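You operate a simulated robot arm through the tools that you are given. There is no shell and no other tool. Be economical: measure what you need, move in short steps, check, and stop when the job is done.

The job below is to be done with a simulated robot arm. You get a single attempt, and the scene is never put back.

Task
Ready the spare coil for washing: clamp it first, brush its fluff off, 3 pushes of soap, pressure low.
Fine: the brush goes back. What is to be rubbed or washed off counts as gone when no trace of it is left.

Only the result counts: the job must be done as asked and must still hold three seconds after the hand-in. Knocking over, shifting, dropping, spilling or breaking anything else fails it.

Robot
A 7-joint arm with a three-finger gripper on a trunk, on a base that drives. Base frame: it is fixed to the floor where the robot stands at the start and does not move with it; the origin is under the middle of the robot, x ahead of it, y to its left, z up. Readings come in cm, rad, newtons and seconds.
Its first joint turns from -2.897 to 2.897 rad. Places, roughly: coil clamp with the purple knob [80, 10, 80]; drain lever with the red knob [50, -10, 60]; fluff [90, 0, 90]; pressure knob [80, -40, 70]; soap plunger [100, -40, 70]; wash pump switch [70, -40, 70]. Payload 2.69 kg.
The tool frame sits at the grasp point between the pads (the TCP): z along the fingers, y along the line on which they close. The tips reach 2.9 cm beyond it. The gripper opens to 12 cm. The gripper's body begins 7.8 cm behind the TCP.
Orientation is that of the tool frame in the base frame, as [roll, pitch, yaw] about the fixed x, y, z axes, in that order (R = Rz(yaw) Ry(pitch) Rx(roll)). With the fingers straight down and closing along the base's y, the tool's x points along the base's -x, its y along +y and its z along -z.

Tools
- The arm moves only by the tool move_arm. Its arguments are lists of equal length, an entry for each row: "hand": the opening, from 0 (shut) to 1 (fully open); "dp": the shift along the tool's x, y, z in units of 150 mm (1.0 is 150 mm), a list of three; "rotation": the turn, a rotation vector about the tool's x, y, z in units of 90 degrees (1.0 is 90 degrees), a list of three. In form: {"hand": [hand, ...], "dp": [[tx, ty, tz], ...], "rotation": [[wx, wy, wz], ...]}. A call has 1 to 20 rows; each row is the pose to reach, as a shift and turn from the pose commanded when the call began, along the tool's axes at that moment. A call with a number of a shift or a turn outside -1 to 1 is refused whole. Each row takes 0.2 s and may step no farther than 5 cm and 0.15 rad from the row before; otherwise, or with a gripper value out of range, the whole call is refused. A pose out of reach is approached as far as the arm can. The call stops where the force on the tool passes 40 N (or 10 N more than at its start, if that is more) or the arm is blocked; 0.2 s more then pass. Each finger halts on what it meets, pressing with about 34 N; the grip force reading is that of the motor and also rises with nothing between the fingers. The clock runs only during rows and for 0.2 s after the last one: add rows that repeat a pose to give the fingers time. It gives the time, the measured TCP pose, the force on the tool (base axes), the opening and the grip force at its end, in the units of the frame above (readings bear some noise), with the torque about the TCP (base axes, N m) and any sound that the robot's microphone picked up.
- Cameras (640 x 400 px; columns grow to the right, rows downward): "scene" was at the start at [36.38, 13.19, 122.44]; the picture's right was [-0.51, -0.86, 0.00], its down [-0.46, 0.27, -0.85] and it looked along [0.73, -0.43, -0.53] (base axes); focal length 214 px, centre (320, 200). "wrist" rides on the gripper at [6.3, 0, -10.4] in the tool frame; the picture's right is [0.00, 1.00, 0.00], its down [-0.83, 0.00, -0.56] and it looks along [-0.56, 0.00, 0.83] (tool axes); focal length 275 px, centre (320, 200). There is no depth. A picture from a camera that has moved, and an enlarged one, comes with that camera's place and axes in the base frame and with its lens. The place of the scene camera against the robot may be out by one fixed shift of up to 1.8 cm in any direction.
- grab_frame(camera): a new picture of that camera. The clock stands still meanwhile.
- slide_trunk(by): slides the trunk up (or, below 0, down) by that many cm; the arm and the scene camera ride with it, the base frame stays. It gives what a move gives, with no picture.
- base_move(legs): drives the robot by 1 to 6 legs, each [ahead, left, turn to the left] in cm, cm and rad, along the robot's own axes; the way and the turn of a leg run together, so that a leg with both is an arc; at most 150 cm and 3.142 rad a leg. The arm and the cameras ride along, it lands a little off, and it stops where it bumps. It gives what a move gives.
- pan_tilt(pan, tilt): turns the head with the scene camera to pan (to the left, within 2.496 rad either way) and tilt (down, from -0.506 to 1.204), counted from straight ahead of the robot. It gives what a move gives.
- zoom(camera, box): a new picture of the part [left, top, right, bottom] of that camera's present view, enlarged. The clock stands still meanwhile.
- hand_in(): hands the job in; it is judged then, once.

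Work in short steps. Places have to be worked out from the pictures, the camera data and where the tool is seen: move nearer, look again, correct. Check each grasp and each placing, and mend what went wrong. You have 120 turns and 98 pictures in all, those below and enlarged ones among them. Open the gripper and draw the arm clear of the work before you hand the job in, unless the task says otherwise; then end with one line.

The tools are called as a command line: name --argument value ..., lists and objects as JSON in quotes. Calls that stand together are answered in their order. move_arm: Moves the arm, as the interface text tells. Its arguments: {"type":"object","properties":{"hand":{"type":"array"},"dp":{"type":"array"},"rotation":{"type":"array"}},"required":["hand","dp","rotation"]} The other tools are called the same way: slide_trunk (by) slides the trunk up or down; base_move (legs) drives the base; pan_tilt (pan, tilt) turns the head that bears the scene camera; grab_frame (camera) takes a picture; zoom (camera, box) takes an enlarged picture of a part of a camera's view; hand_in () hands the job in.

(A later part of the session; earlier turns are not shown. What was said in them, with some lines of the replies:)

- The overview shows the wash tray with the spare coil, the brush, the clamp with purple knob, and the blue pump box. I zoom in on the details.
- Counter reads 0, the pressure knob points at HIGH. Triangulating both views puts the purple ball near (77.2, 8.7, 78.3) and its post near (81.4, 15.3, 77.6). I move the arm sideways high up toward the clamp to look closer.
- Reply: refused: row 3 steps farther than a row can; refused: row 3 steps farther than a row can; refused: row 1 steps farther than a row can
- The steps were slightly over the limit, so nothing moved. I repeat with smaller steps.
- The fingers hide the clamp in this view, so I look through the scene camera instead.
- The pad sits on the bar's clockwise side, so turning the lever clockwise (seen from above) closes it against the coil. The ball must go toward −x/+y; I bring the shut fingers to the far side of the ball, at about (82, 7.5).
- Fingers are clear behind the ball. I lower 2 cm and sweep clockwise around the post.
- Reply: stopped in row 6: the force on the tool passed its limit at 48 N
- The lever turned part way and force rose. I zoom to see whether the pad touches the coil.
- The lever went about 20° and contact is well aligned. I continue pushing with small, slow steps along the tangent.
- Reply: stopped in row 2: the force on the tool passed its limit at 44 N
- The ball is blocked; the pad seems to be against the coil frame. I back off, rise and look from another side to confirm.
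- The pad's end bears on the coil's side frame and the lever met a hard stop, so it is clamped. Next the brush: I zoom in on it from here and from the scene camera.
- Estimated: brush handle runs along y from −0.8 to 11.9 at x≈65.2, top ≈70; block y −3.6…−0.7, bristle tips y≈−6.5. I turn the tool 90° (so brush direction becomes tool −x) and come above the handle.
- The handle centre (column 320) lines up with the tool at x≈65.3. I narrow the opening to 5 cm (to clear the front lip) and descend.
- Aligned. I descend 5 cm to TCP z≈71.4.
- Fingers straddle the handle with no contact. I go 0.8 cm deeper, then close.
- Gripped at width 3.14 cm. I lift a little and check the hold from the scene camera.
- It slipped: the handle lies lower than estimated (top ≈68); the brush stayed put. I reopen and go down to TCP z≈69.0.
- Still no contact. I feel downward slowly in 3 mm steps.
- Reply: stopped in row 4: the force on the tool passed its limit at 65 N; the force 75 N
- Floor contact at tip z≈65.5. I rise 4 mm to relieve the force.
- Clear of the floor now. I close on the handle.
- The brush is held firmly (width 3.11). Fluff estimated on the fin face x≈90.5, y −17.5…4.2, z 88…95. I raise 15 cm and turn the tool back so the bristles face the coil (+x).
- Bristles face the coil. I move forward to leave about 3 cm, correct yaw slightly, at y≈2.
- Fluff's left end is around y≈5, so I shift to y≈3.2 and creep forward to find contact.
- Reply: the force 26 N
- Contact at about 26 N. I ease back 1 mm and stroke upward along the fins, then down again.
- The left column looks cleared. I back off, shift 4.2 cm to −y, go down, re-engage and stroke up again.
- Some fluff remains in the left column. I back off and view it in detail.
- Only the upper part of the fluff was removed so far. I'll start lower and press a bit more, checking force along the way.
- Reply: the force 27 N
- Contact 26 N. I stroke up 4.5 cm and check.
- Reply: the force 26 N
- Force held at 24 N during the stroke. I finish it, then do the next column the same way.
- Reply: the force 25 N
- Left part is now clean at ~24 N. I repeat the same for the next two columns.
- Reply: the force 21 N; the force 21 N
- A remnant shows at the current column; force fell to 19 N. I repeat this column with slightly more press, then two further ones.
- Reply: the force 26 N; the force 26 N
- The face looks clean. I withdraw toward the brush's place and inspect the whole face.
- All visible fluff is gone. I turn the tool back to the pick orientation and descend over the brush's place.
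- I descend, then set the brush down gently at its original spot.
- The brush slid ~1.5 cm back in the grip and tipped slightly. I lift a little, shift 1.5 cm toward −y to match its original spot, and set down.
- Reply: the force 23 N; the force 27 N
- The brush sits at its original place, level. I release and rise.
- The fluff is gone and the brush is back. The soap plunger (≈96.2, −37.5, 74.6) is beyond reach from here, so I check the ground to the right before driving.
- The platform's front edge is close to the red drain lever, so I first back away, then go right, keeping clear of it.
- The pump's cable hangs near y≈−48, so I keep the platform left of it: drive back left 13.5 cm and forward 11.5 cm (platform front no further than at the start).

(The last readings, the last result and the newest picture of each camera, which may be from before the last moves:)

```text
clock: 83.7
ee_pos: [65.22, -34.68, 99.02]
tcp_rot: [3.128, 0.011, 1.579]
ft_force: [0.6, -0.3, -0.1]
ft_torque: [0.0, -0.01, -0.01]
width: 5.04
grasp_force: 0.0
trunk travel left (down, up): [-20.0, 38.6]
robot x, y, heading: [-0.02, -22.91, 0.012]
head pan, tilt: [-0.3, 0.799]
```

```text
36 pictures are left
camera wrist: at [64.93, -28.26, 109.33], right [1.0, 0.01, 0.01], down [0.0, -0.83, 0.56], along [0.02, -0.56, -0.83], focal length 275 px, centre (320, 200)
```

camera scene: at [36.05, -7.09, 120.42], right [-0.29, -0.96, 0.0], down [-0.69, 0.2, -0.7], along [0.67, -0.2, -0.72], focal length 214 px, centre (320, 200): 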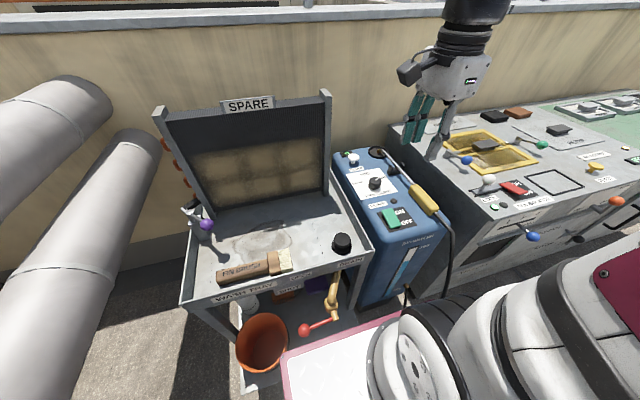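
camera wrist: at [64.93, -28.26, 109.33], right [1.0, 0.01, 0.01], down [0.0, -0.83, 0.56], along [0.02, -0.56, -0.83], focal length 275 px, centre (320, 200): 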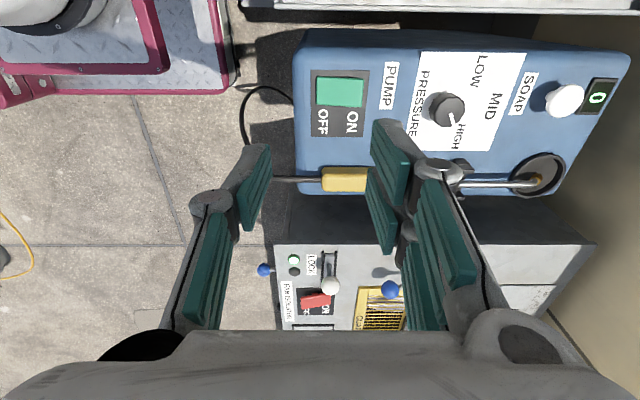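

Robot is now at (0, −22.9) with nothing touched. Knob ≈(81.6, −38.4), plunger ≈(96.0, −37.2). The knob points at HIGH; LOW is about 120° counter-clockwise. I move above the knob.

move_arm --hand '[0.5, 0.5, 0.5, 0.5, 0.5, 0.5]' --dp '[[-0.05, 0.25, 0], [-0.1, 0.5, 0.1], [-0.15, 0.75, 0.3], [-0.2, 1, 0.5], [-0.247, 1, 0.7], [-0.247, 1, 0.8]]' --rotation '[[0, 0, 0], [0, 0, 0], [0, 0, 0], [0, 0, 0], [0, 0, 0], [0, 0, 0]]'

grab_frame --camera "wrist"

zoom --camera "scene" --box '[320, 130, 448, 230]'

```text
clock: 85.1
ee_pos: [80.4, -38.56, 87.18]
tcp_rot: [3.128, 0.01, 1.582]
ft_force: [0.0, 0.0, -0.5]
ft_torque: [-0.01, 0.0, -0.03]
width: 5.98
grasp_force: 0.0
trunk travel left (down, up): [-20.0, 38.6]
robot x, y, heading: [-0.1, -22.93, 0.005]
head pan, tilt: [-0.3, 0.799]
```

```text
35 pictures are left
camera wrist: at [80.2, -32.07, 97.56], right [1.0, 0.01, 0.01], down [0.0, -0.83, 0.56], along [0.02, -0.56, -0.83], focal length 275 px, centre (320, 200)
```

wrist: 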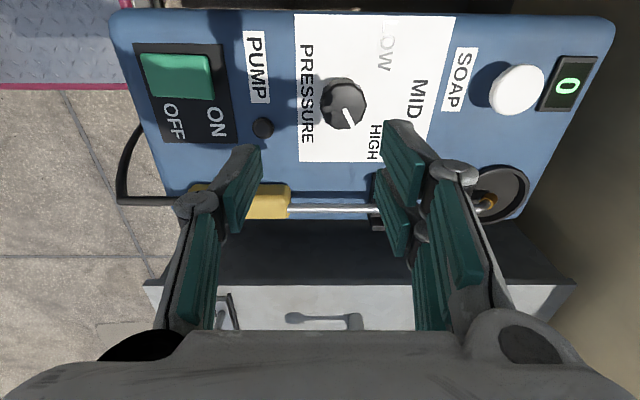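

```text
4.00 times, centred on (384, 180) of scene
camera zoom: at [36.04, -7.1, 120.42], right [-0.29, -0.96, 0.0], down [-0.69, 0.21, -0.7], along [0.67, -0.2, -0.72], focal length 858 px, centre (64, 280)
```

zoom: 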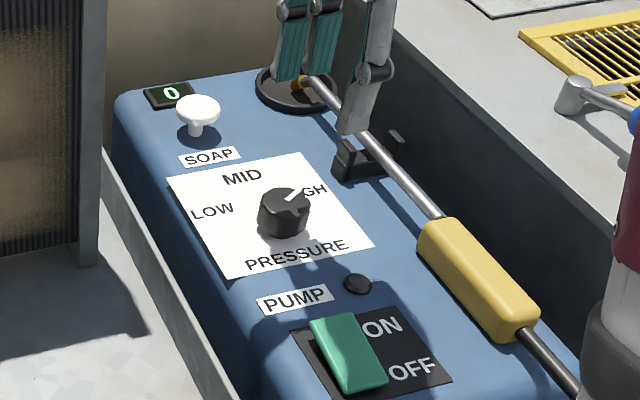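

Using wrist views only (scene camera has an offset), the knob is at ≈(82.9, −38.8, 71.2) and the plunger head ≈(98.0, −37.4, 72). I centre over the knob and lower to TCP 76.

move_arm --hand '[0.5, 0.5, 0.5, 0.5]' --dp '[[-0.016, 0.16, 0.1], [-0.016, 0.16, 0.35], [-0.016, 0.16, 0.6], [-0.016, 0.16, 0.745]]' --rotation '[[0, 0, 0], [0, 0, 0], [0, 0, 0], [0, 0, 0]]'

grab_frame --camera "wrist"

zoom --camera "scene" --box '[340, 140, 420, 190]'

```text
clock: 86.1
ee_pos: [83.1, -38.87, 75.93]
tcp_rot: [3.125, 0.01, 1.582]
ft_force: [-0.2, 0.2, 0.2]
ft_torque: [0.02, -0.03, 0.01]
width: 6.0
grasp_force: 0.0
trunk travel left (down, up): [-20.0, 38.6]
robot x, y, heading: [-0.31, -23.11, 0.008]
head pan, tilt: [-0.3, 0.799]
```

```text
33 pictures are left
camera wrist: at [82.82, -32.43, 86.26], right [1.0, 0.01, 0.01], down [0.0, -0.83, 0.56], along [0.02, -0.56, -0.83], focal length 275 px, centre (320, 200)
```

wrist: 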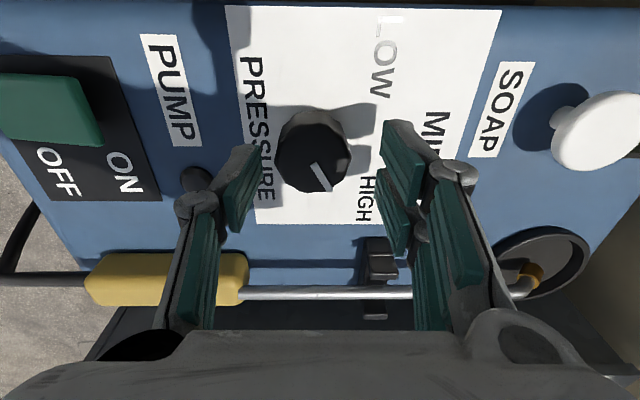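

```text
8.00 times, centred on (380, 165) of scene
camera zoom: at [36.04, -7.1, 120.43], right [-0.29, -0.96, 0.0], down [-0.69, 0.21, -0.7], along [0.67, -0.2, -0.72], focal length 1716 px, centre (-160, 480)
```

zoom: 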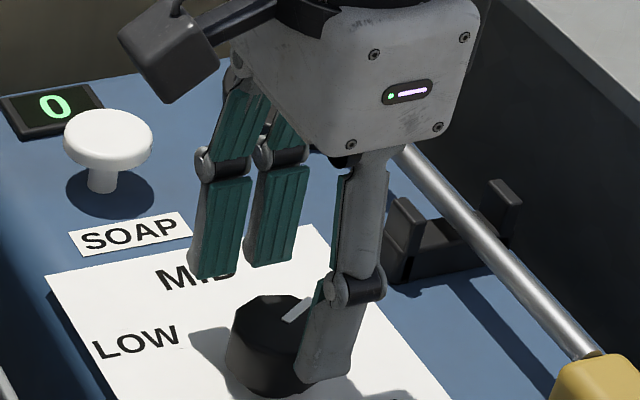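

Fingers are centred over the knob. I lower to TCP 72.6 and close.

move_arm --hand '[0.45, 0.45, 0.45, 0.45]' --dp '[[0.0, -0.01, 0.1], [0, -0.01, 0.17], [0, -0.01, 0.2], [0, -0.01, 0.22]]' --rotation '[[0, 0, 0], [0, 0, 0], [0, 0, 0], [0, 0, 0]]'

move_arm --hand '[0.4, 0.35, 0.3, 0.2, 0.1, 0.1]' --dp '[[0, 0, 0], [0, 0, 0], [0, 0, 0], [0, 0, 0], [0, 0, 0], [0, 0, 0]]' --rotation '[[0, 0, 0], [0, 0, 0], [0, 0, 0], [0, 0, 0], [0, 0, 0], [0, 0, 0]]'

grab_frame --camera "wrist"

```text
clock: 87.1
ee_pos: [82.84, -38.71, 72.77]
tcp_rot: [3.126, 0.01, 1.58]
ft_force: [-0.3, 0.8, 4.9]
ft_torque: [0.04, 0.19, -0.03]
width: 5.44
grasp_force: 0.9
trunk travel left (down, up): [-20.0, 38.6]
robot x, y, heading: [-0.25, -22.85, 0.01]
head pan, tilt: [-0.3, 0.799]
```

```text
clock: 88.5
ee_pos: [82.72, -38.78, 72.84]
tcp_rot: [3.126, 0.011, 1.582]
ft_force: [-18.4, -1.2, 25.4]
ft_torque: [-0.02, 0.93, -0.01]
width: 4.06
grasp_force: 44.9
trunk travel left (down, up): [-20.0, 38.6]
robot x, y, heading: [-0.1, -22.55, 0.011]
head pan, tilt: [-0.3, 0.799]
```

```text
31 pictures are left
camera wrist: at [82.44, -32.37, 83.2], right [1.0, 0.01, 0.01], down [0.0, -0.83, 0.56], along [0.02, -0.56, -0.83], focal length 275 px, centre (320, 200)
```

wrist: 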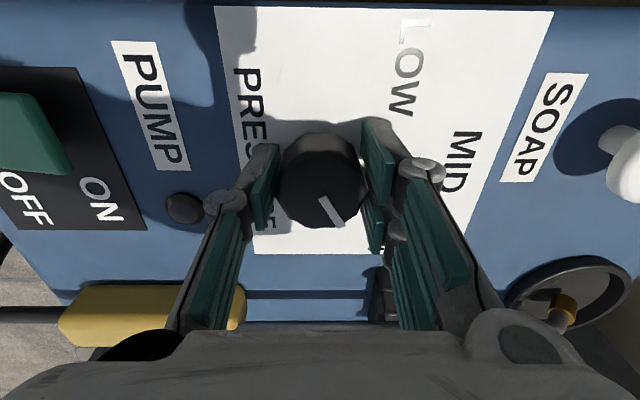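

Gripped (4.06 cm), with tips lightly pressing the panel. I raise 3 mm and turn counter-clockwise 60°.

move_arm --hand '[0.1, 0.1, 0.1, 0.1, 0.1, 0.1, 0.1, 0.1, 0.1, 0.1]' --dp '[[0, 0, -0.02], [0, 0, -0.02], [0, 0, -0.02], [0, 0, -0.02], [0, 0, -0.02], [0, 0, -0.02], [0, 0, -0.02], [0, 0, -0.02], [0, 0, -0.02], [0, 0, -0.02]]' --rotation '[[0, 0, 0], [0, 0, -0.075], [0, 0, -0.15], [0, 0, -0.225], [0, 0, -0.3], [0, 0, -0.375], [0, 0, -0.45], [0, 0, -0.525], [0, 0, -0.6], [0, 0, -0.667]]'

grab_frame --camera "wrist"

```text
clock: 90.3
ee_pos: [82.53, -38.87, 72.94]
tcp_rot: [-3.141, 0.015, 2.358]
ft_force: [4.3, -3.0, -8.2]
ft_torque: [0.36, -0.14, -0.01]
width: 4.05
grasp_force: 45.3
trunk travel left (down, up): [-20.0, 38.6]
robot x, y, heading: [-0.14, -23.36, 0.009]
head pan, tilt: [-0.3, 0.799]
stopped in row 8: the force on the tool passed its limit at 42 N (the readings are from after the stop); the commanded pose is now the measured one
```

```text
30 pictures are left
camera wrist: at [77.99, -34.32, 83.21], right [0.7, 0.71, 0.0], down [0.59, -0.58, 0.57], along [0.4, -0.4, -0.82], focal length 275 px, centre (320, 200)
```

wrist: 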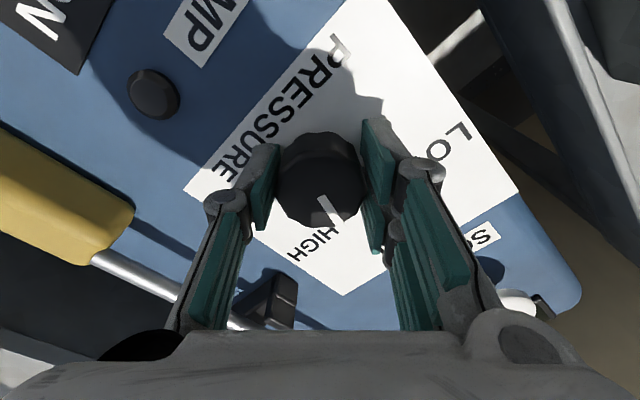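

The pointer followed the gripper about 45°; a small side force stopped it. I continue turning in smaller steps.

move_arm --hand '[0.1, 0.1, 0.1, 0.1, 0.1, 0.1, 0.1, 0.1, 0.1, 0.1, 0.1, 0.1]' --dp '[[0, 0, 0], [0, 0, 0], [0, 0, 0], [0, 0, 0], [0, 0, 0], [0, 0, 0], [0, 0, 0], [0, 0, 0], [0, 0, 0], [0, 0, 0], [0, 0, 0], [0, 0, 0]]' --rotation '[[0, 0, -0.05], [0, 0, -0.1], [0, 0, -0.15], [0, 0, -0.2], [0, 0, -0.25], [0, 0, -0.3], [0, 0, -0.35], [0, 0, -0.4], [0, 0, -0.45], [0, 0, -0.5], [0, 0, -0.55], [0, 0, -0.6]]'

grab_frame --camera "wrist"

```text
clock: 92.9
ee_pos: [82.67, -39.1, 72.92]
tcp_rot: [-3.129, 0.008, -2.982]
ft_force: [-3.0, -18.6, -16.4]
ft_torque: [-0.14, -0.38, -0.02]
width: 4.08
grasp_force: 44.4
trunk travel left (down, up): [-20.0, 38.6]
robot x, y, heading: [-0.33, -22.84, 0.012]
head pan, tilt: [-0.3, 0.799]
```

```text
29 pictures are left
camera wrist: at [76.24, -39.93, 83.29], right [-0.16, 0.99, -0.01], down [0.82, 0.14, 0.56], along [0.56, 0.08, -0.83], focal length 275 px, centre (320, 200)
```

wrist: 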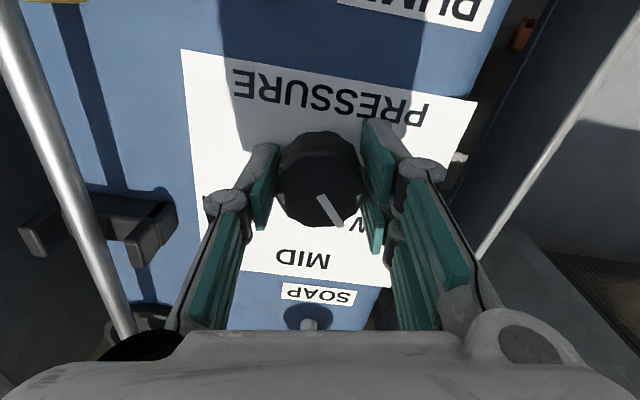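

Turned 98° so far; pointer at ≈+43°, LOW by symmetry at ≈+57°. I turn another 14°.

move_arm --hand '[0.1, 0.1, 0.1, 0.1, 0.1]' --dp '[[0, 0, 0], [0, 0, 0], [0, 0, 0], [0, 0, 0], [0, 0, 0]]' --rotation '[[0, 0, -0.04], [0, 0, -0.08], [0, 0, -0.12], [0, 0, -0.155], [0, 0, -0.155]]'

move_arm --hand '[0.2, 0.3, 0.4, 0.5, 0.5]' --dp '[[0, 0, 0], [0, 0, 0], [0, 0, 0], [0, 0, 0], [0, 0, 0]]' --rotation '[[0, 0, 0], [0, 0, 0], [0, 0, 0], [0, 0, 0], [0, 0, 0]]'

move_arm --hand '[0.5, 0.5, 0.5, 0.5, 0.5]' --dp '[[0, 0, -0.1], [0, 0, -0.3], [0, 0, -0.5], [0, 0, -0.75], [0, 0, -1]]' --rotation '[[0, 0, 0], [0, 0, 0], [0, 0, 0], [0, 0, 0], [0, 0, 0]]'

grab_frame --camera "wrist"

zoom --camera "scene" --box '[340, 140, 420, 190]'

```text
clock: 94.1
ee_pos: [82.55, -39.05, 72.87]
tcp_rot: [-3.128, 0.005, -2.741]
ft_force: [3.7, -28.6, -13.9]
ft_torque: [-0.15, -0.05, 0.02]
width: 4.04
grasp_force: 45.4
trunk travel left (down, up): [-20.0, 38.6]
robot x, y, heading: [-0.28, -22.7, 0.016]
head pan, tilt: [-0.3, 0.799]
```

```text
clock: 95.3
ee_pos: [82.61, -38.77, 72.98]
tcp_rot: [-3.13, 0.006, -2.738]
ft_force: [-0.3, -0.9, 0.4]
ft_torque: [0.0, -0.03, -0.03]
width: 6.0
grasp_force: 0.1
trunk travel left (down, up): [-20.0, 38.6]
robot x, y, heading: [-0.05, -22.68, 0.011]
head pan, tilt: [-0.3, 0.799]
```

```text
clock: 96.5
ee_pos: [82.31, -38.54, 87.64]
tcp_rot: [-3.13, 0.003, -2.74]
ft_force: [-0.5, 0.1, -0.9]
ft_torque: [0.0, 0.01, -0.05]
width: 6.01
grasp_force: 0.0
trunk travel left (down, up): [-20.0, 38.6]
robot x, y, heading: [-0.41, -22.9, 0.014]
head pan, tilt: [-0.3, 0.799]
```

```text
28 pictures are left
camera wrist: at [76.52, -40.94, 98.05], right [-0.4, 0.92, -0.01], down [0.76, 0.33, 0.56], along [0.52, 0.21, -0.83], focal length 275 px, centre (320, 200)
```

wrist: 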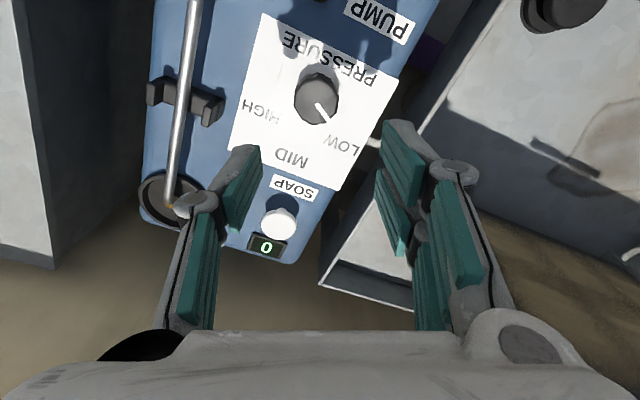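

```text
8.00 times, centred on (380, 165) of scene
camera zoom: at [36.06, -7.12, 120.41], right [-0.29, -0.96, 0.0], down [-0.69, 0.21, -0.7], along [0.67, -0.2, -0.72], focal length 1716 px, centre (-160, 480)
```

zoom: 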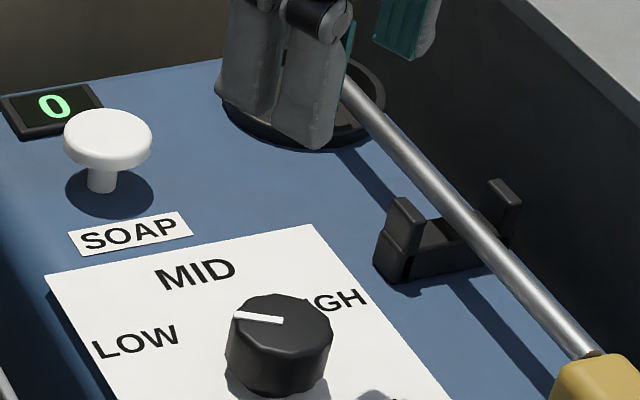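

The knob points at LOW, released. Now the soap: I close the fingers, turn the yaw back and move above the plunger at (98, −37.4).

zoom --camera "wrist" --box '[240, 30, 400, 180]'

move_arm --hand '[0.3, 0.1, 0, 0, 0, 0]' --dp '[[-0.1, -0.03, -0.05], [-0.3, -0.1, -0.05], [-0.5, -0.17, -0.05], [-0.7, -0.24, -0.05], [-0.85, -0.29, -0.05], [-0.85, -0.29, -0.05]]' --rotation '[[0, 0, 0.05], [0, 0, 0.1], [0, 0, 0.15], [0, 0, 0.2], [0, 0, 0.255], [0, 0, 0.255]]'

move_arm --hand '[0, 0, 0, 0, 0, 0]' --dp '[[-0.02, 0, 0], [-0.04, 0, 0], [-0.06, 0, 0.02], [-0.08, 0, 0.05], [-0.08, 0, 0.08], [-0.08, 0, 0.1]]' --rotation '[[0, -0.05, 0], [0, -0.1, 0], [0, -0.15, 0], [0, -0.2, 0], [0, -0.255, 0], [0, -0.255, 0]]'

grab_frame --camera "scene"

grab_frame --camera "wrist"

```text
2.67 times, centred on (320, 105) of wrist
camera zoom: at [76.52, -40.94, 98.05], right [-0.4, 0.92, -0.01], down [0.76, 0.33, 0.56], along [0.52, 0.21, -0.83], focal length 734 px, centre (320, 453)
```

zoom: 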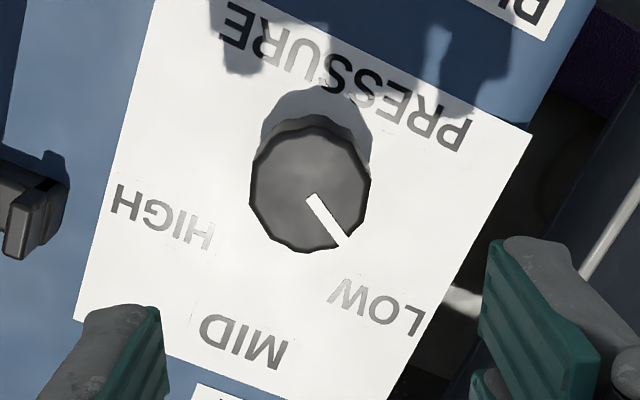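

```text
clock: 97.9
ee_pos: [95.84, -37.66, 88.6]
tcp_rot: [-3.13, 0.009, -3.141]
ft_force: [0.0, 0.6, -0.6]
ft_torque: [-0.02, -0.02, 0.0]
width: 0.0
grasp_force: 28.1
trunk travel left (down, up): [-20.0, 38.6]
robot x, y, heading: [0.08, -22.91, 0.009]
head pan, tilt: [-0.3, 0.799]
```

```text
clock: 99.3
ee_pos: [97.11, -37.76, 87.4]
tcp_rot: [-3.132, 0.411, -3.135]
ft_force: [0.8, -0.1, -0.8]
ft_torque: [0.04, 0.03, 0.01]
width: 0.03
grasp_force: 29.1
trunk travel left (down, up): [-20.0, 38.6]
robot x, y, heading: [-0.49, -23.05, 0.016]
head pan, tilt: [-0.3, 0.799]
```

```text
25 pictures are left
camera scene: at [36.04, -7.11, 120.42], right [-0.29, -0.96, 0.0], down [-0.69, 0.21, -0.7], along [0.67, -0.2, -0.72], focal length 214 px, centre (320, 200)
```

scene: 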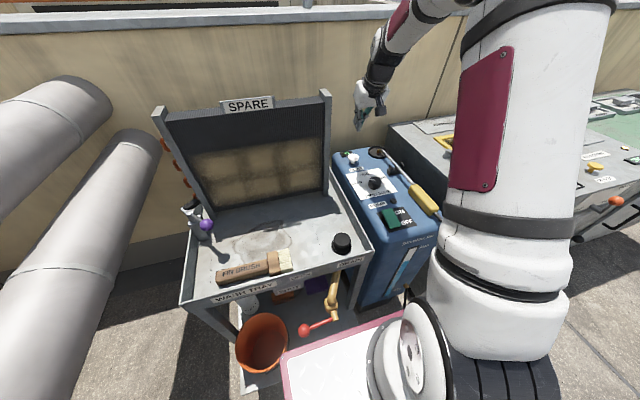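

```text
24 pictures are left
camera wrist: at [87.16, -37.72, 94.35], right [-0.01, 1.0, -0.01], down [0.54, 0.01, 0.84], along [0.84, 0.0, -0.54], focal length 275 px, centre (320, 200)
```

wrist: 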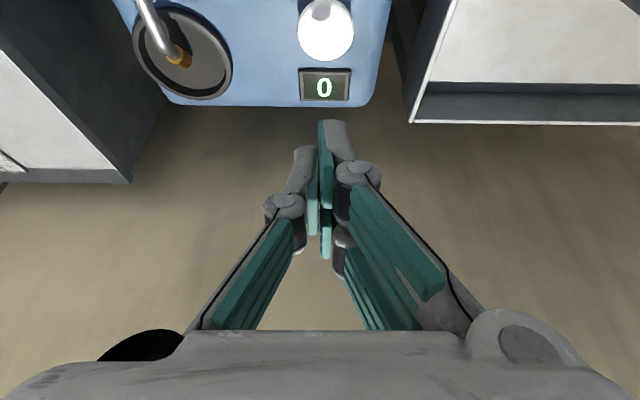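

Plunger head is right below at ≈(97.8, −37.5). I descend 10 cm vertically with the tilted tool.

move_arm --hand '[0, 0, 0, 0]' --dp '[[0.06, 0.017, 0.155], [0.12, 0.017, 0.31], [0.18, 0.017, 0.47], [0.242, 0.017, 0.622]]' --rotation '[[0, 0, 0], [0, 0, 0], [0, 0, 0], [0, 0, 0]]'

zoom --camera "scene" --box '[320, 120, 416, 180]'

grab_frame --camera "wrist"

```text
clock: 100.3
ee_pos: [97.33, -37.63, 77.38]
tcp_rot: [-3.132, 0.41, -3.133]
ft_force: [-0.3, -0.3, 0.5]
ft_torque: [0.02, 0.01, 0.03]
width: 0.0
grasp_force: 28.2
trunk travel left (down, up): [-20.0, 38.6]
robot x, y, heading: [-0.45, -23.08, 0.01]
head pan, tilt: [-0.3, 0.799]
```

```text
6.67 times, centred on (368, 150) of scene
camera zoom: at [36.02, -7.11, 120.43], right [-0.29, -0.96, 0.0], down [-0.69, 0.21, -0.7], along [0.67, -0.2, -0.72], focal length 1430 px, centre (0, 533)
```

zoom: 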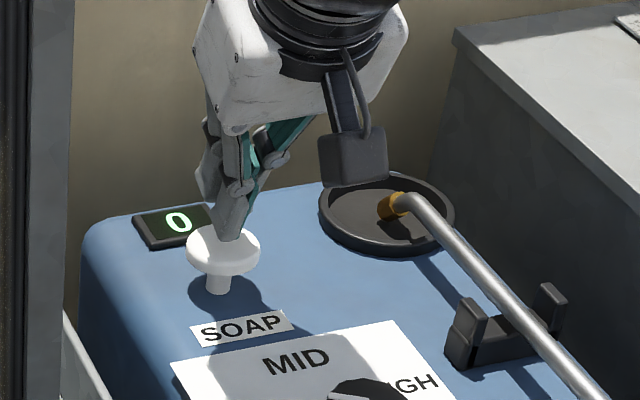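

```text
22 pictures are left
camera wrist: at [87.44, -37.56, 84.38], right [-0.01, 1.0, -0.01], down [0.54, 0.01, 0.84], along [0.84, 0.0, -0.54], focal length 275 px, centre (320, 200)
```

wrist: 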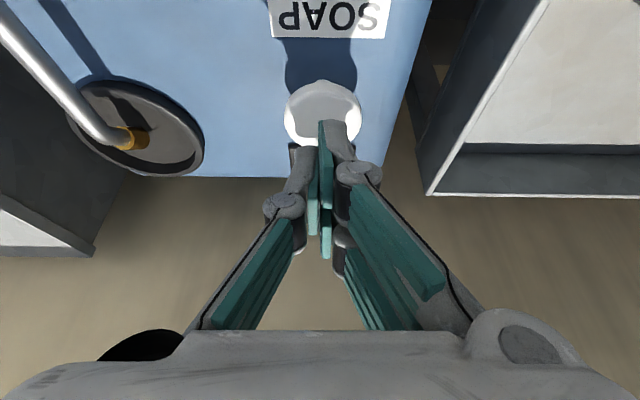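

Tips are above the head's centre. I press down slowly 2.4 cm and check force and counter.

move_arm --hand '[0, 0, 0, 0, 0, 0, 0, 0]' --dp '[[0.008, 0, 0.0183], [0.016, 0, 0.0367], [0.024, 0, 0.055], [0.032, 0, 0.0733], [0.04, 0, 0.0917], [0.048, 0, 0.11], [0.056, 0, 0.128], [0.064, 0, 0.1467]]' --rotation '[[0, 0, 0], [0, 0, 0], [0, 0, 0], [0, 0, 0], [0, 0, 0], [0, 0, 0], [0, 0, 0], [0, 0, 0]]'

zoom --camera "scene" --box '[330, 135, 394, 175]'

```text
clock: 102.1
ee_pos: [97.41, -37.62, 74.99]
tcp_rot: [-3.131, 0.412, -3.135]
ft_force: [0.5, 0.3, 3.6]
ft_torque: [0.06, 0.0, 0.01]
width: 0.0
grasp_force: 28.5
trunk travel left (down, up): [-20.0, 38.6]
robot x, y, heading: [-0.11, -22.89, 0.011]
head pan, tilt: [-0.3, 0.799]
heard: click
```

```text
10.00 times, centred on (362, 155) of scene
camera zoom: at [36.03, -7.11, 120.43], right [-0.29, -0.96, 0.0], down [-0.69, 0.21, -0.7], along [0.67, -0.2, -0.72], focal length 2145 px, centre (-100, 650)
```

zoom: 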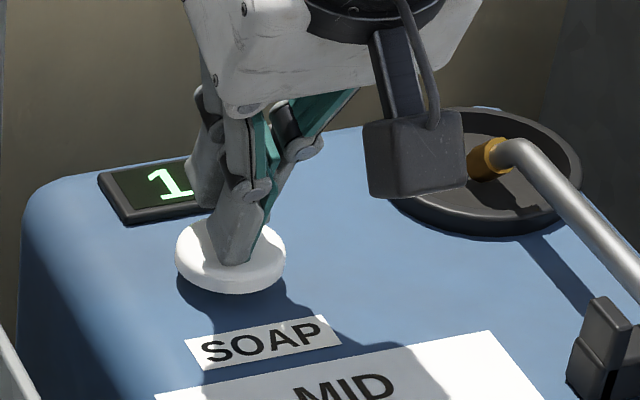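

A click, counter 1. I raise 3 cm to let it return and check.

move_arm --hand '[0, 0, 0, 0, 0]' --dp '[[-0.02, 0, -0.046], [-0.04, 0, -0.0917], [-0.06, 0, -0.1375], [-0.08, 0, -0.1834], [-0.08, 0, -0.1834]]' --rotation '[[0, 0, 0], [0, 0, 0], [0, 0, 0], [0, 0, 0], [0, 0, 0]]'

zoom --camera "scene" --box '[330, 135, 394, 175]'

```text
clock: 103.3
ee_pos: [97.36, -37.45, 78.02]
tcp_rot: [-3.132, 0.41, -3.135]
ft_force: [0.9, -0.5, -0.5]
ft_torque: [-0.05, -0.01, 0.01]
width: 0.0
grasp_force: 28.3
trunk travel left (down, up): [-20.0, 38.6]
robot x, y, heading: [-0.05, -22.78, 0.01]
head pan, tilt: [-0.3, 0.799]
```

```text
10.00 times, centred on (362, 155) of scene
camera zoom: at [36.04, -7.11, 120.42], right [-0.29, -0.96, 0.0], down [-0.69, 0.21, -0.7], along [0.67, -0.2, -0.72], focal length 2145 px, centre (-100, 650)
```

zoom: 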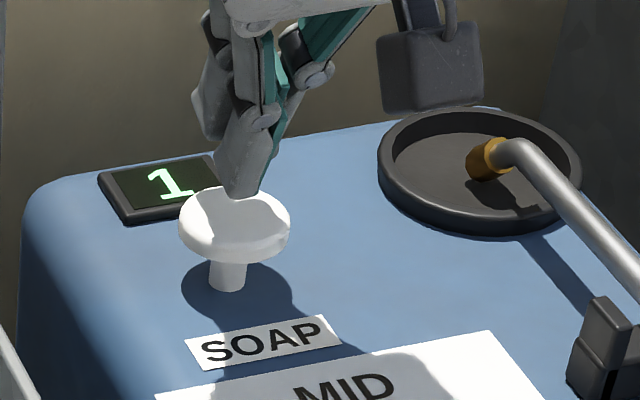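

It returned fully with the count at 1. Second push: same stroke down and back up in one call.

move_arm --hand '[0, 0, 0, 0, 0, 0, 0, 0, 0, 0, 0, 0, 0, 0, 0]' --dp '[[0.016, 0, 0.0367], [0.024, 0, 0.055], [0.032, 0, 0.0733], [0.04, 0, 0.0917], [0.048, 0, 0.11], [0.056, 0, 0.128], [0.064, 0, 0.1467], [0.072, 0, 0.165], [0.08, 0, 0.1834], [0.08, 0, 0.1834], [0.06, 0, 0.1375], [0.04, 0, 0.0917], [0.02, 0, 0.046], [0, 0, 0], [0, 0, 0]]' --rotation '[[0, 0, 0], [0, 0, 0], [0, 0, 0], [0, 0, 0], [0, 0, 0], [0, 0, 0], [0, 0, 0], [0, 0, 0], [0, 0, 0], [0, 0, 0], [0, 0, 0], [0, 0, 0], [0, 0, 0], [0, 0, 0], [0, 0, 0]]'

zoom --camera "scene" --box '[330, 135, 394, 175]'

```text
clock: 106.5
ee_pos: [97.49, -37.49, 77.83]
tcp_rot: [-3.132, 0.41, -3.135]
ft_force: [-0.6, -0.6, -1.0]
ft_torque: [0.01, 0.01, 0.04]
width: 0.0
grasp_force: 28.9
trunk travel left (down, up): [-20.0, 38.6]
robot x, y, heading: [-0.41, -22.86, 0.01]
head pan, tilt: [-0.3, 0.799]
heard: click
```

```text
10.00 times, centred on (362, 155) of scene
camera zoom: at [36.04, -7.11, 120.42], right [-0.29, -0.96, 0.0], down [-0.69, 0.21, -0.7], along [0.67, -0.2, -0.72], focal length 2145 px, centre (-100, 650)
```

zoom: 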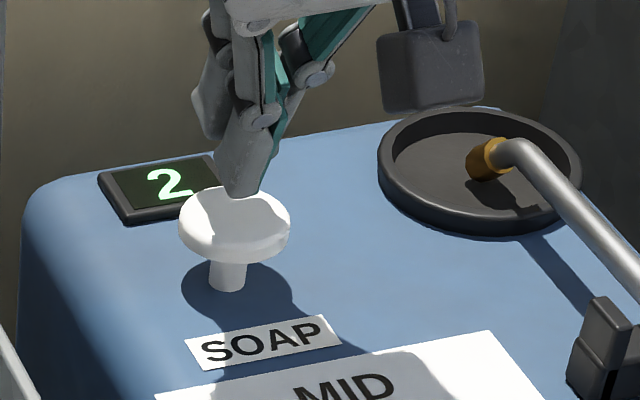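

Counter 2. Third push, the same way.

move_arm --hand '[0, 0, 0, 0, 0, 0, 0, 0, 0, 0, 0, 0, 0, 0, 0]' --dp '[[0.016, 0, 0.0367], [0.024, 0, 0.055], [0.032, 0, 0.0733], [0.04, 0, 0.0917], [0.048, 0, 0.11], [0.056, 0, 0.128], [0.064, 0, 0.1467], [0.072, 0, 0.165], [0.08, 0, 0.1834], [0.08, 0, 0.1834], [0.06, 0, 0.1375], [0.04, 0, 0.0917], [0.02, 0, 0.046], [0, 0, 0], [0, 0, 0]]' --rotation '[[0, 0, 0], [0, 0, 0], [0, 0, 0], [0, 0, 0], [0, 0, 0], [0, 0, 0], [0, 0, 0], [0, 0, 0], [0, 0, 0], [0, 0, 0], [0, 0, 0], [0, 0, 0], [0, 0, 0], [0, 0, 0], [0, 0, 0]]'

zoom --camera "scene" --box '[330, 135, 394, 175]'

```text
clock: 109.7
ee_pos: [97.53, -37.6, 77.93]
tcp_rot: [-3.13, 0.409, -3.135]
ft_force: [-0.6, -0.8, 0.1]
ft_torque: [-0.01, 0.0, 0.0]
width: 0.0
grasp_force: 28.5
trunk travel left (down, up): [-20.0, 38.6]
robot x, y, heading: [0.05, -23.04, 0.009]
head pan, tilt: [-0.3, 0.799]
heard: click
```

```text
10.00 times, centred on (362, 155) of scene
camera zoom: at [36.04, -7.11, 120.42], right [-0.29, -0.96, 0.0], down [-0.69, 0.21, -0.7], along [0.67, -0.2, -0.72], focal length 2145 px, centre (-100, 650)
```

zoom: 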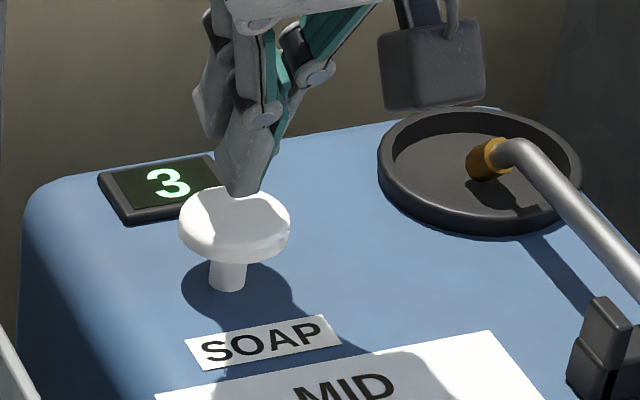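

Counter 3. I withdraw upward and back, open the gripper, and verify everything.

move_arm --hand '[0, 0, 0, 0, 0]' --dp '[[-0.08, 0, -0.18], [-0.16, 0, -0.36], [-0.24, 0, -0.55], [-0.32, 0, -0.733], [-0.4, 0, -0.917]]' --rotation '[[0, 0, 0], [0, 0, 0], [0, 0, 0], [0, 0, 0], [0, 0, 0]]'

move_arm --hand '[0, 0.2, 0.3, 0.4, 0.5, 0.5]' --dp '[[0.15, 0, -0.06], [0.3, 0, -0.12], [0.45, 0, -0.2], [0.6, 0, -0.26], [0.75, 0, -0.33], [0.9, 0, -0.4]]' --rotation '[[0, 0.05, 0], [0, 0.1, 0], [0, 0.15, 0], [0, 0.2, 0], [0, 0.255, 0], [0, 0.255, 0]]'

grab_frame --camera "wrist"

zoom --camera "scene" --box '[170, 180, 250, 240]'

zoom --camera "scene" --box '[150, 90, 342, 210]'

zoom --camera "scene" --box '[330, 140, 426, 230]'

```text
clock: 110.9
ee_pos: [97.41, -37.23, 92.89]
tcp_rot: [-3.131, 0.408, -3.138]
ft_force: [0.5, -0.3, 0.9]
ft_torque: [-0.02, 0.02, 0.03]
width: 0.01
grasp_force: 29.0
trunk travel left (down, up): [-20.0, 38.6]
robot x, y, heading: [-0.09, -22.79, 0.007]
head pan, tilt: [-0.3, 0.799]
```

```text
clock: 112.3
ee_pos: [82.71, -37.4, 92.98]
tcp_rot: [-3.131, 0.009, -3.14]
ft_force: [-0.5, -0.5, 0.2]
ft_torque: [0.03, 0.0, -0.05]
width: 5.99
grasp_force: 0.1
trunk travel left (down, up): [-20.0, 38.6]
robot x, y, heading: [-0.01, -23.22, 0.007]
head pan, tilt: [-0.3, 0.799]
```

```text
17 pictures are left
camera wrist: at [76.34, -37.22, 103.29], right [-0.01, 1.0, -0.01], down [0.83, 0.01, 0.56], along [0.56, 0.0, -0.83], focal length 275 px, centre (320, 200)
```

wrist: 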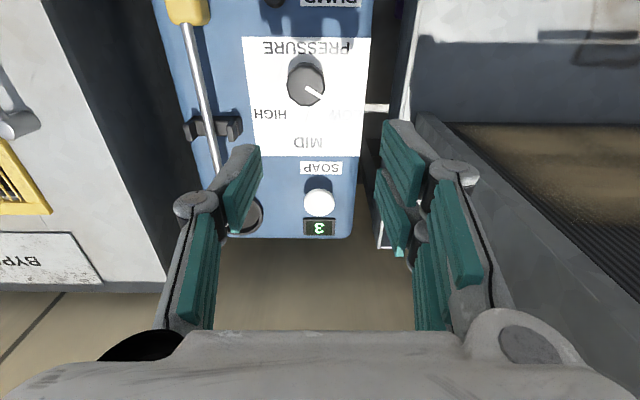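

```text
6.67 times, centred on (210, 210) of scene
camera zoom: at [36.06, -7.11, 120.41], right [-0.29, -0.96, 0.0], down [-0.69, 0.21, -0.7], along [0.67, -0.2, -0.72], focal length 1430 px, centre (1053, 133)
```

zoom: 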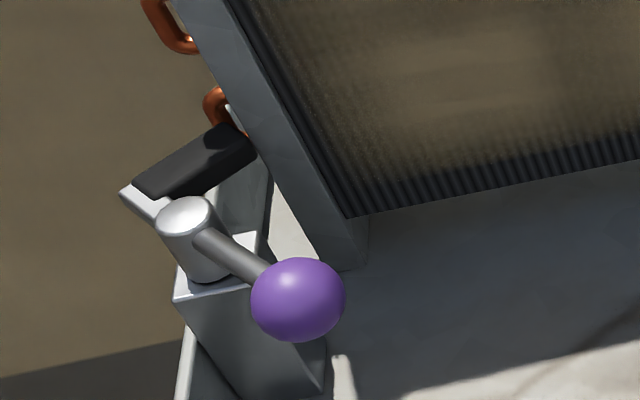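

```text
3.33 times, centred on (246, 150) of scene
camera zoom: at [36.06, -7.11, 120.41], right [-0.29, -0.96, 0.0], down [-0.69, 0.21, -0.7], along [0.67, -0.2, -0.72], focal length 715 px, centre (567, 367)
```

zoom: 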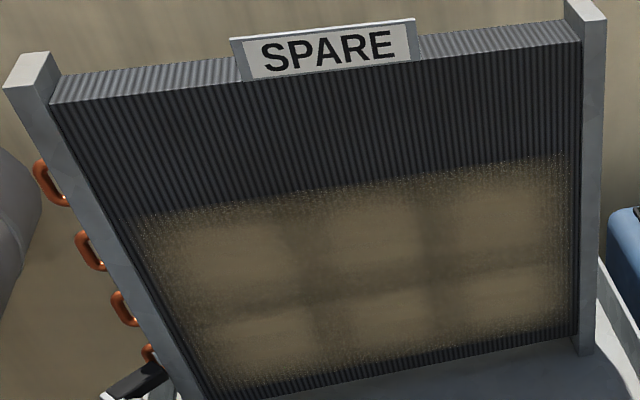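

```text
4.44 times, centred on (378, 185) of scene
camera zoom: at [36.06, -7.11, 120.41], right [-0.29, -0.96, 0.0], down [-0.69, 0.21, -0.7], along [0.67, -0.2, -0.72], focal length 953 px, centre (62, 267)
```

zoom: 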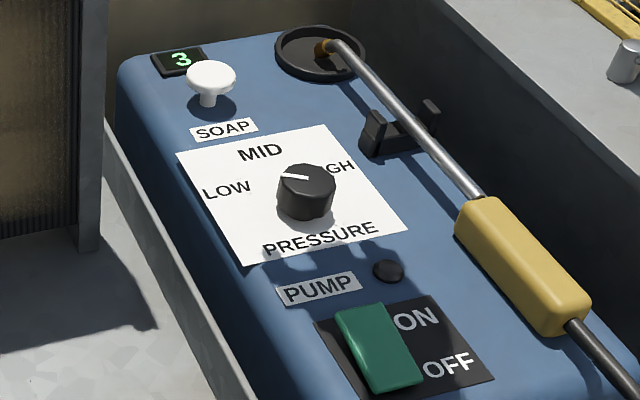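

All checks pass: fluff gone, brush back, clamp pad against the coil, counter 3, knob at LOW. I draw the arm clear with the gripper open.

move_arm --hand '[0.6, 0.8, 1, 1, 1]' --dp '[[0.2, 0, -0.2], [0.4, 0, -0.4], [0.6, 0, -0.6], [0.8, 0, -0.8], [1, 0, -1]]' --rotation '[[0, 0, 0], [0, 0, 0], [0, 0, 0], [0, 0, 0], [0, 0, 0]]'

grab_frame --camera "scene"

```text
clock: 113.5
ee_pos: [67.35, -37.17, 107.57]
tcp_rot: [-3.133, 0.009, -3.137]
ft_force: [0.8, -0.8, -0.9]
ft_torque: [-0.03, 0.06, 0.0]
width: 11.99
grasp_force: 0.1
trunk travel left (down, up): [-20.0, 38.6]
robot x, y, heading: [0.52, -22.81, 0.012]
head pan, tilt: [-0.3, 0.799]
```

```text
13 pictures are left
camera scene: at [36.07, -7.11, 120.41], right [-0.29, -0.96, 0.0], down [-0.69, 0.21, -0.7], along [0.67, -0.2, -0.72], focal length 214 px, centre (320, 200)
```

scene: 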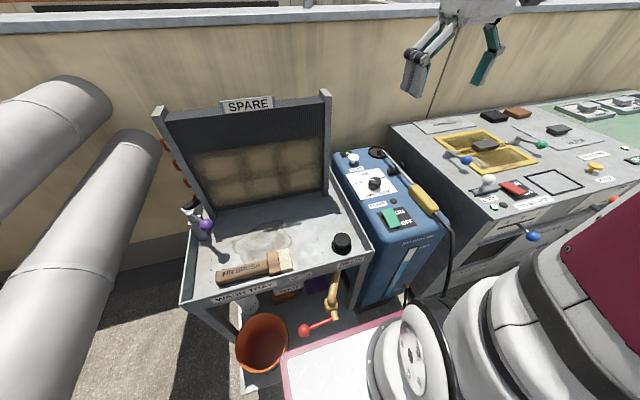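

The arm is clear, the gripper is open and the scene is undisturbed, so I hand in.

hand_in

```text
The job is handed in.
```

The spare coil is ready for washing and the job is handed in: coil clamped first, no fluff left visible, brush back in its place, soap counter at 3, and the pressure knob at LOW.
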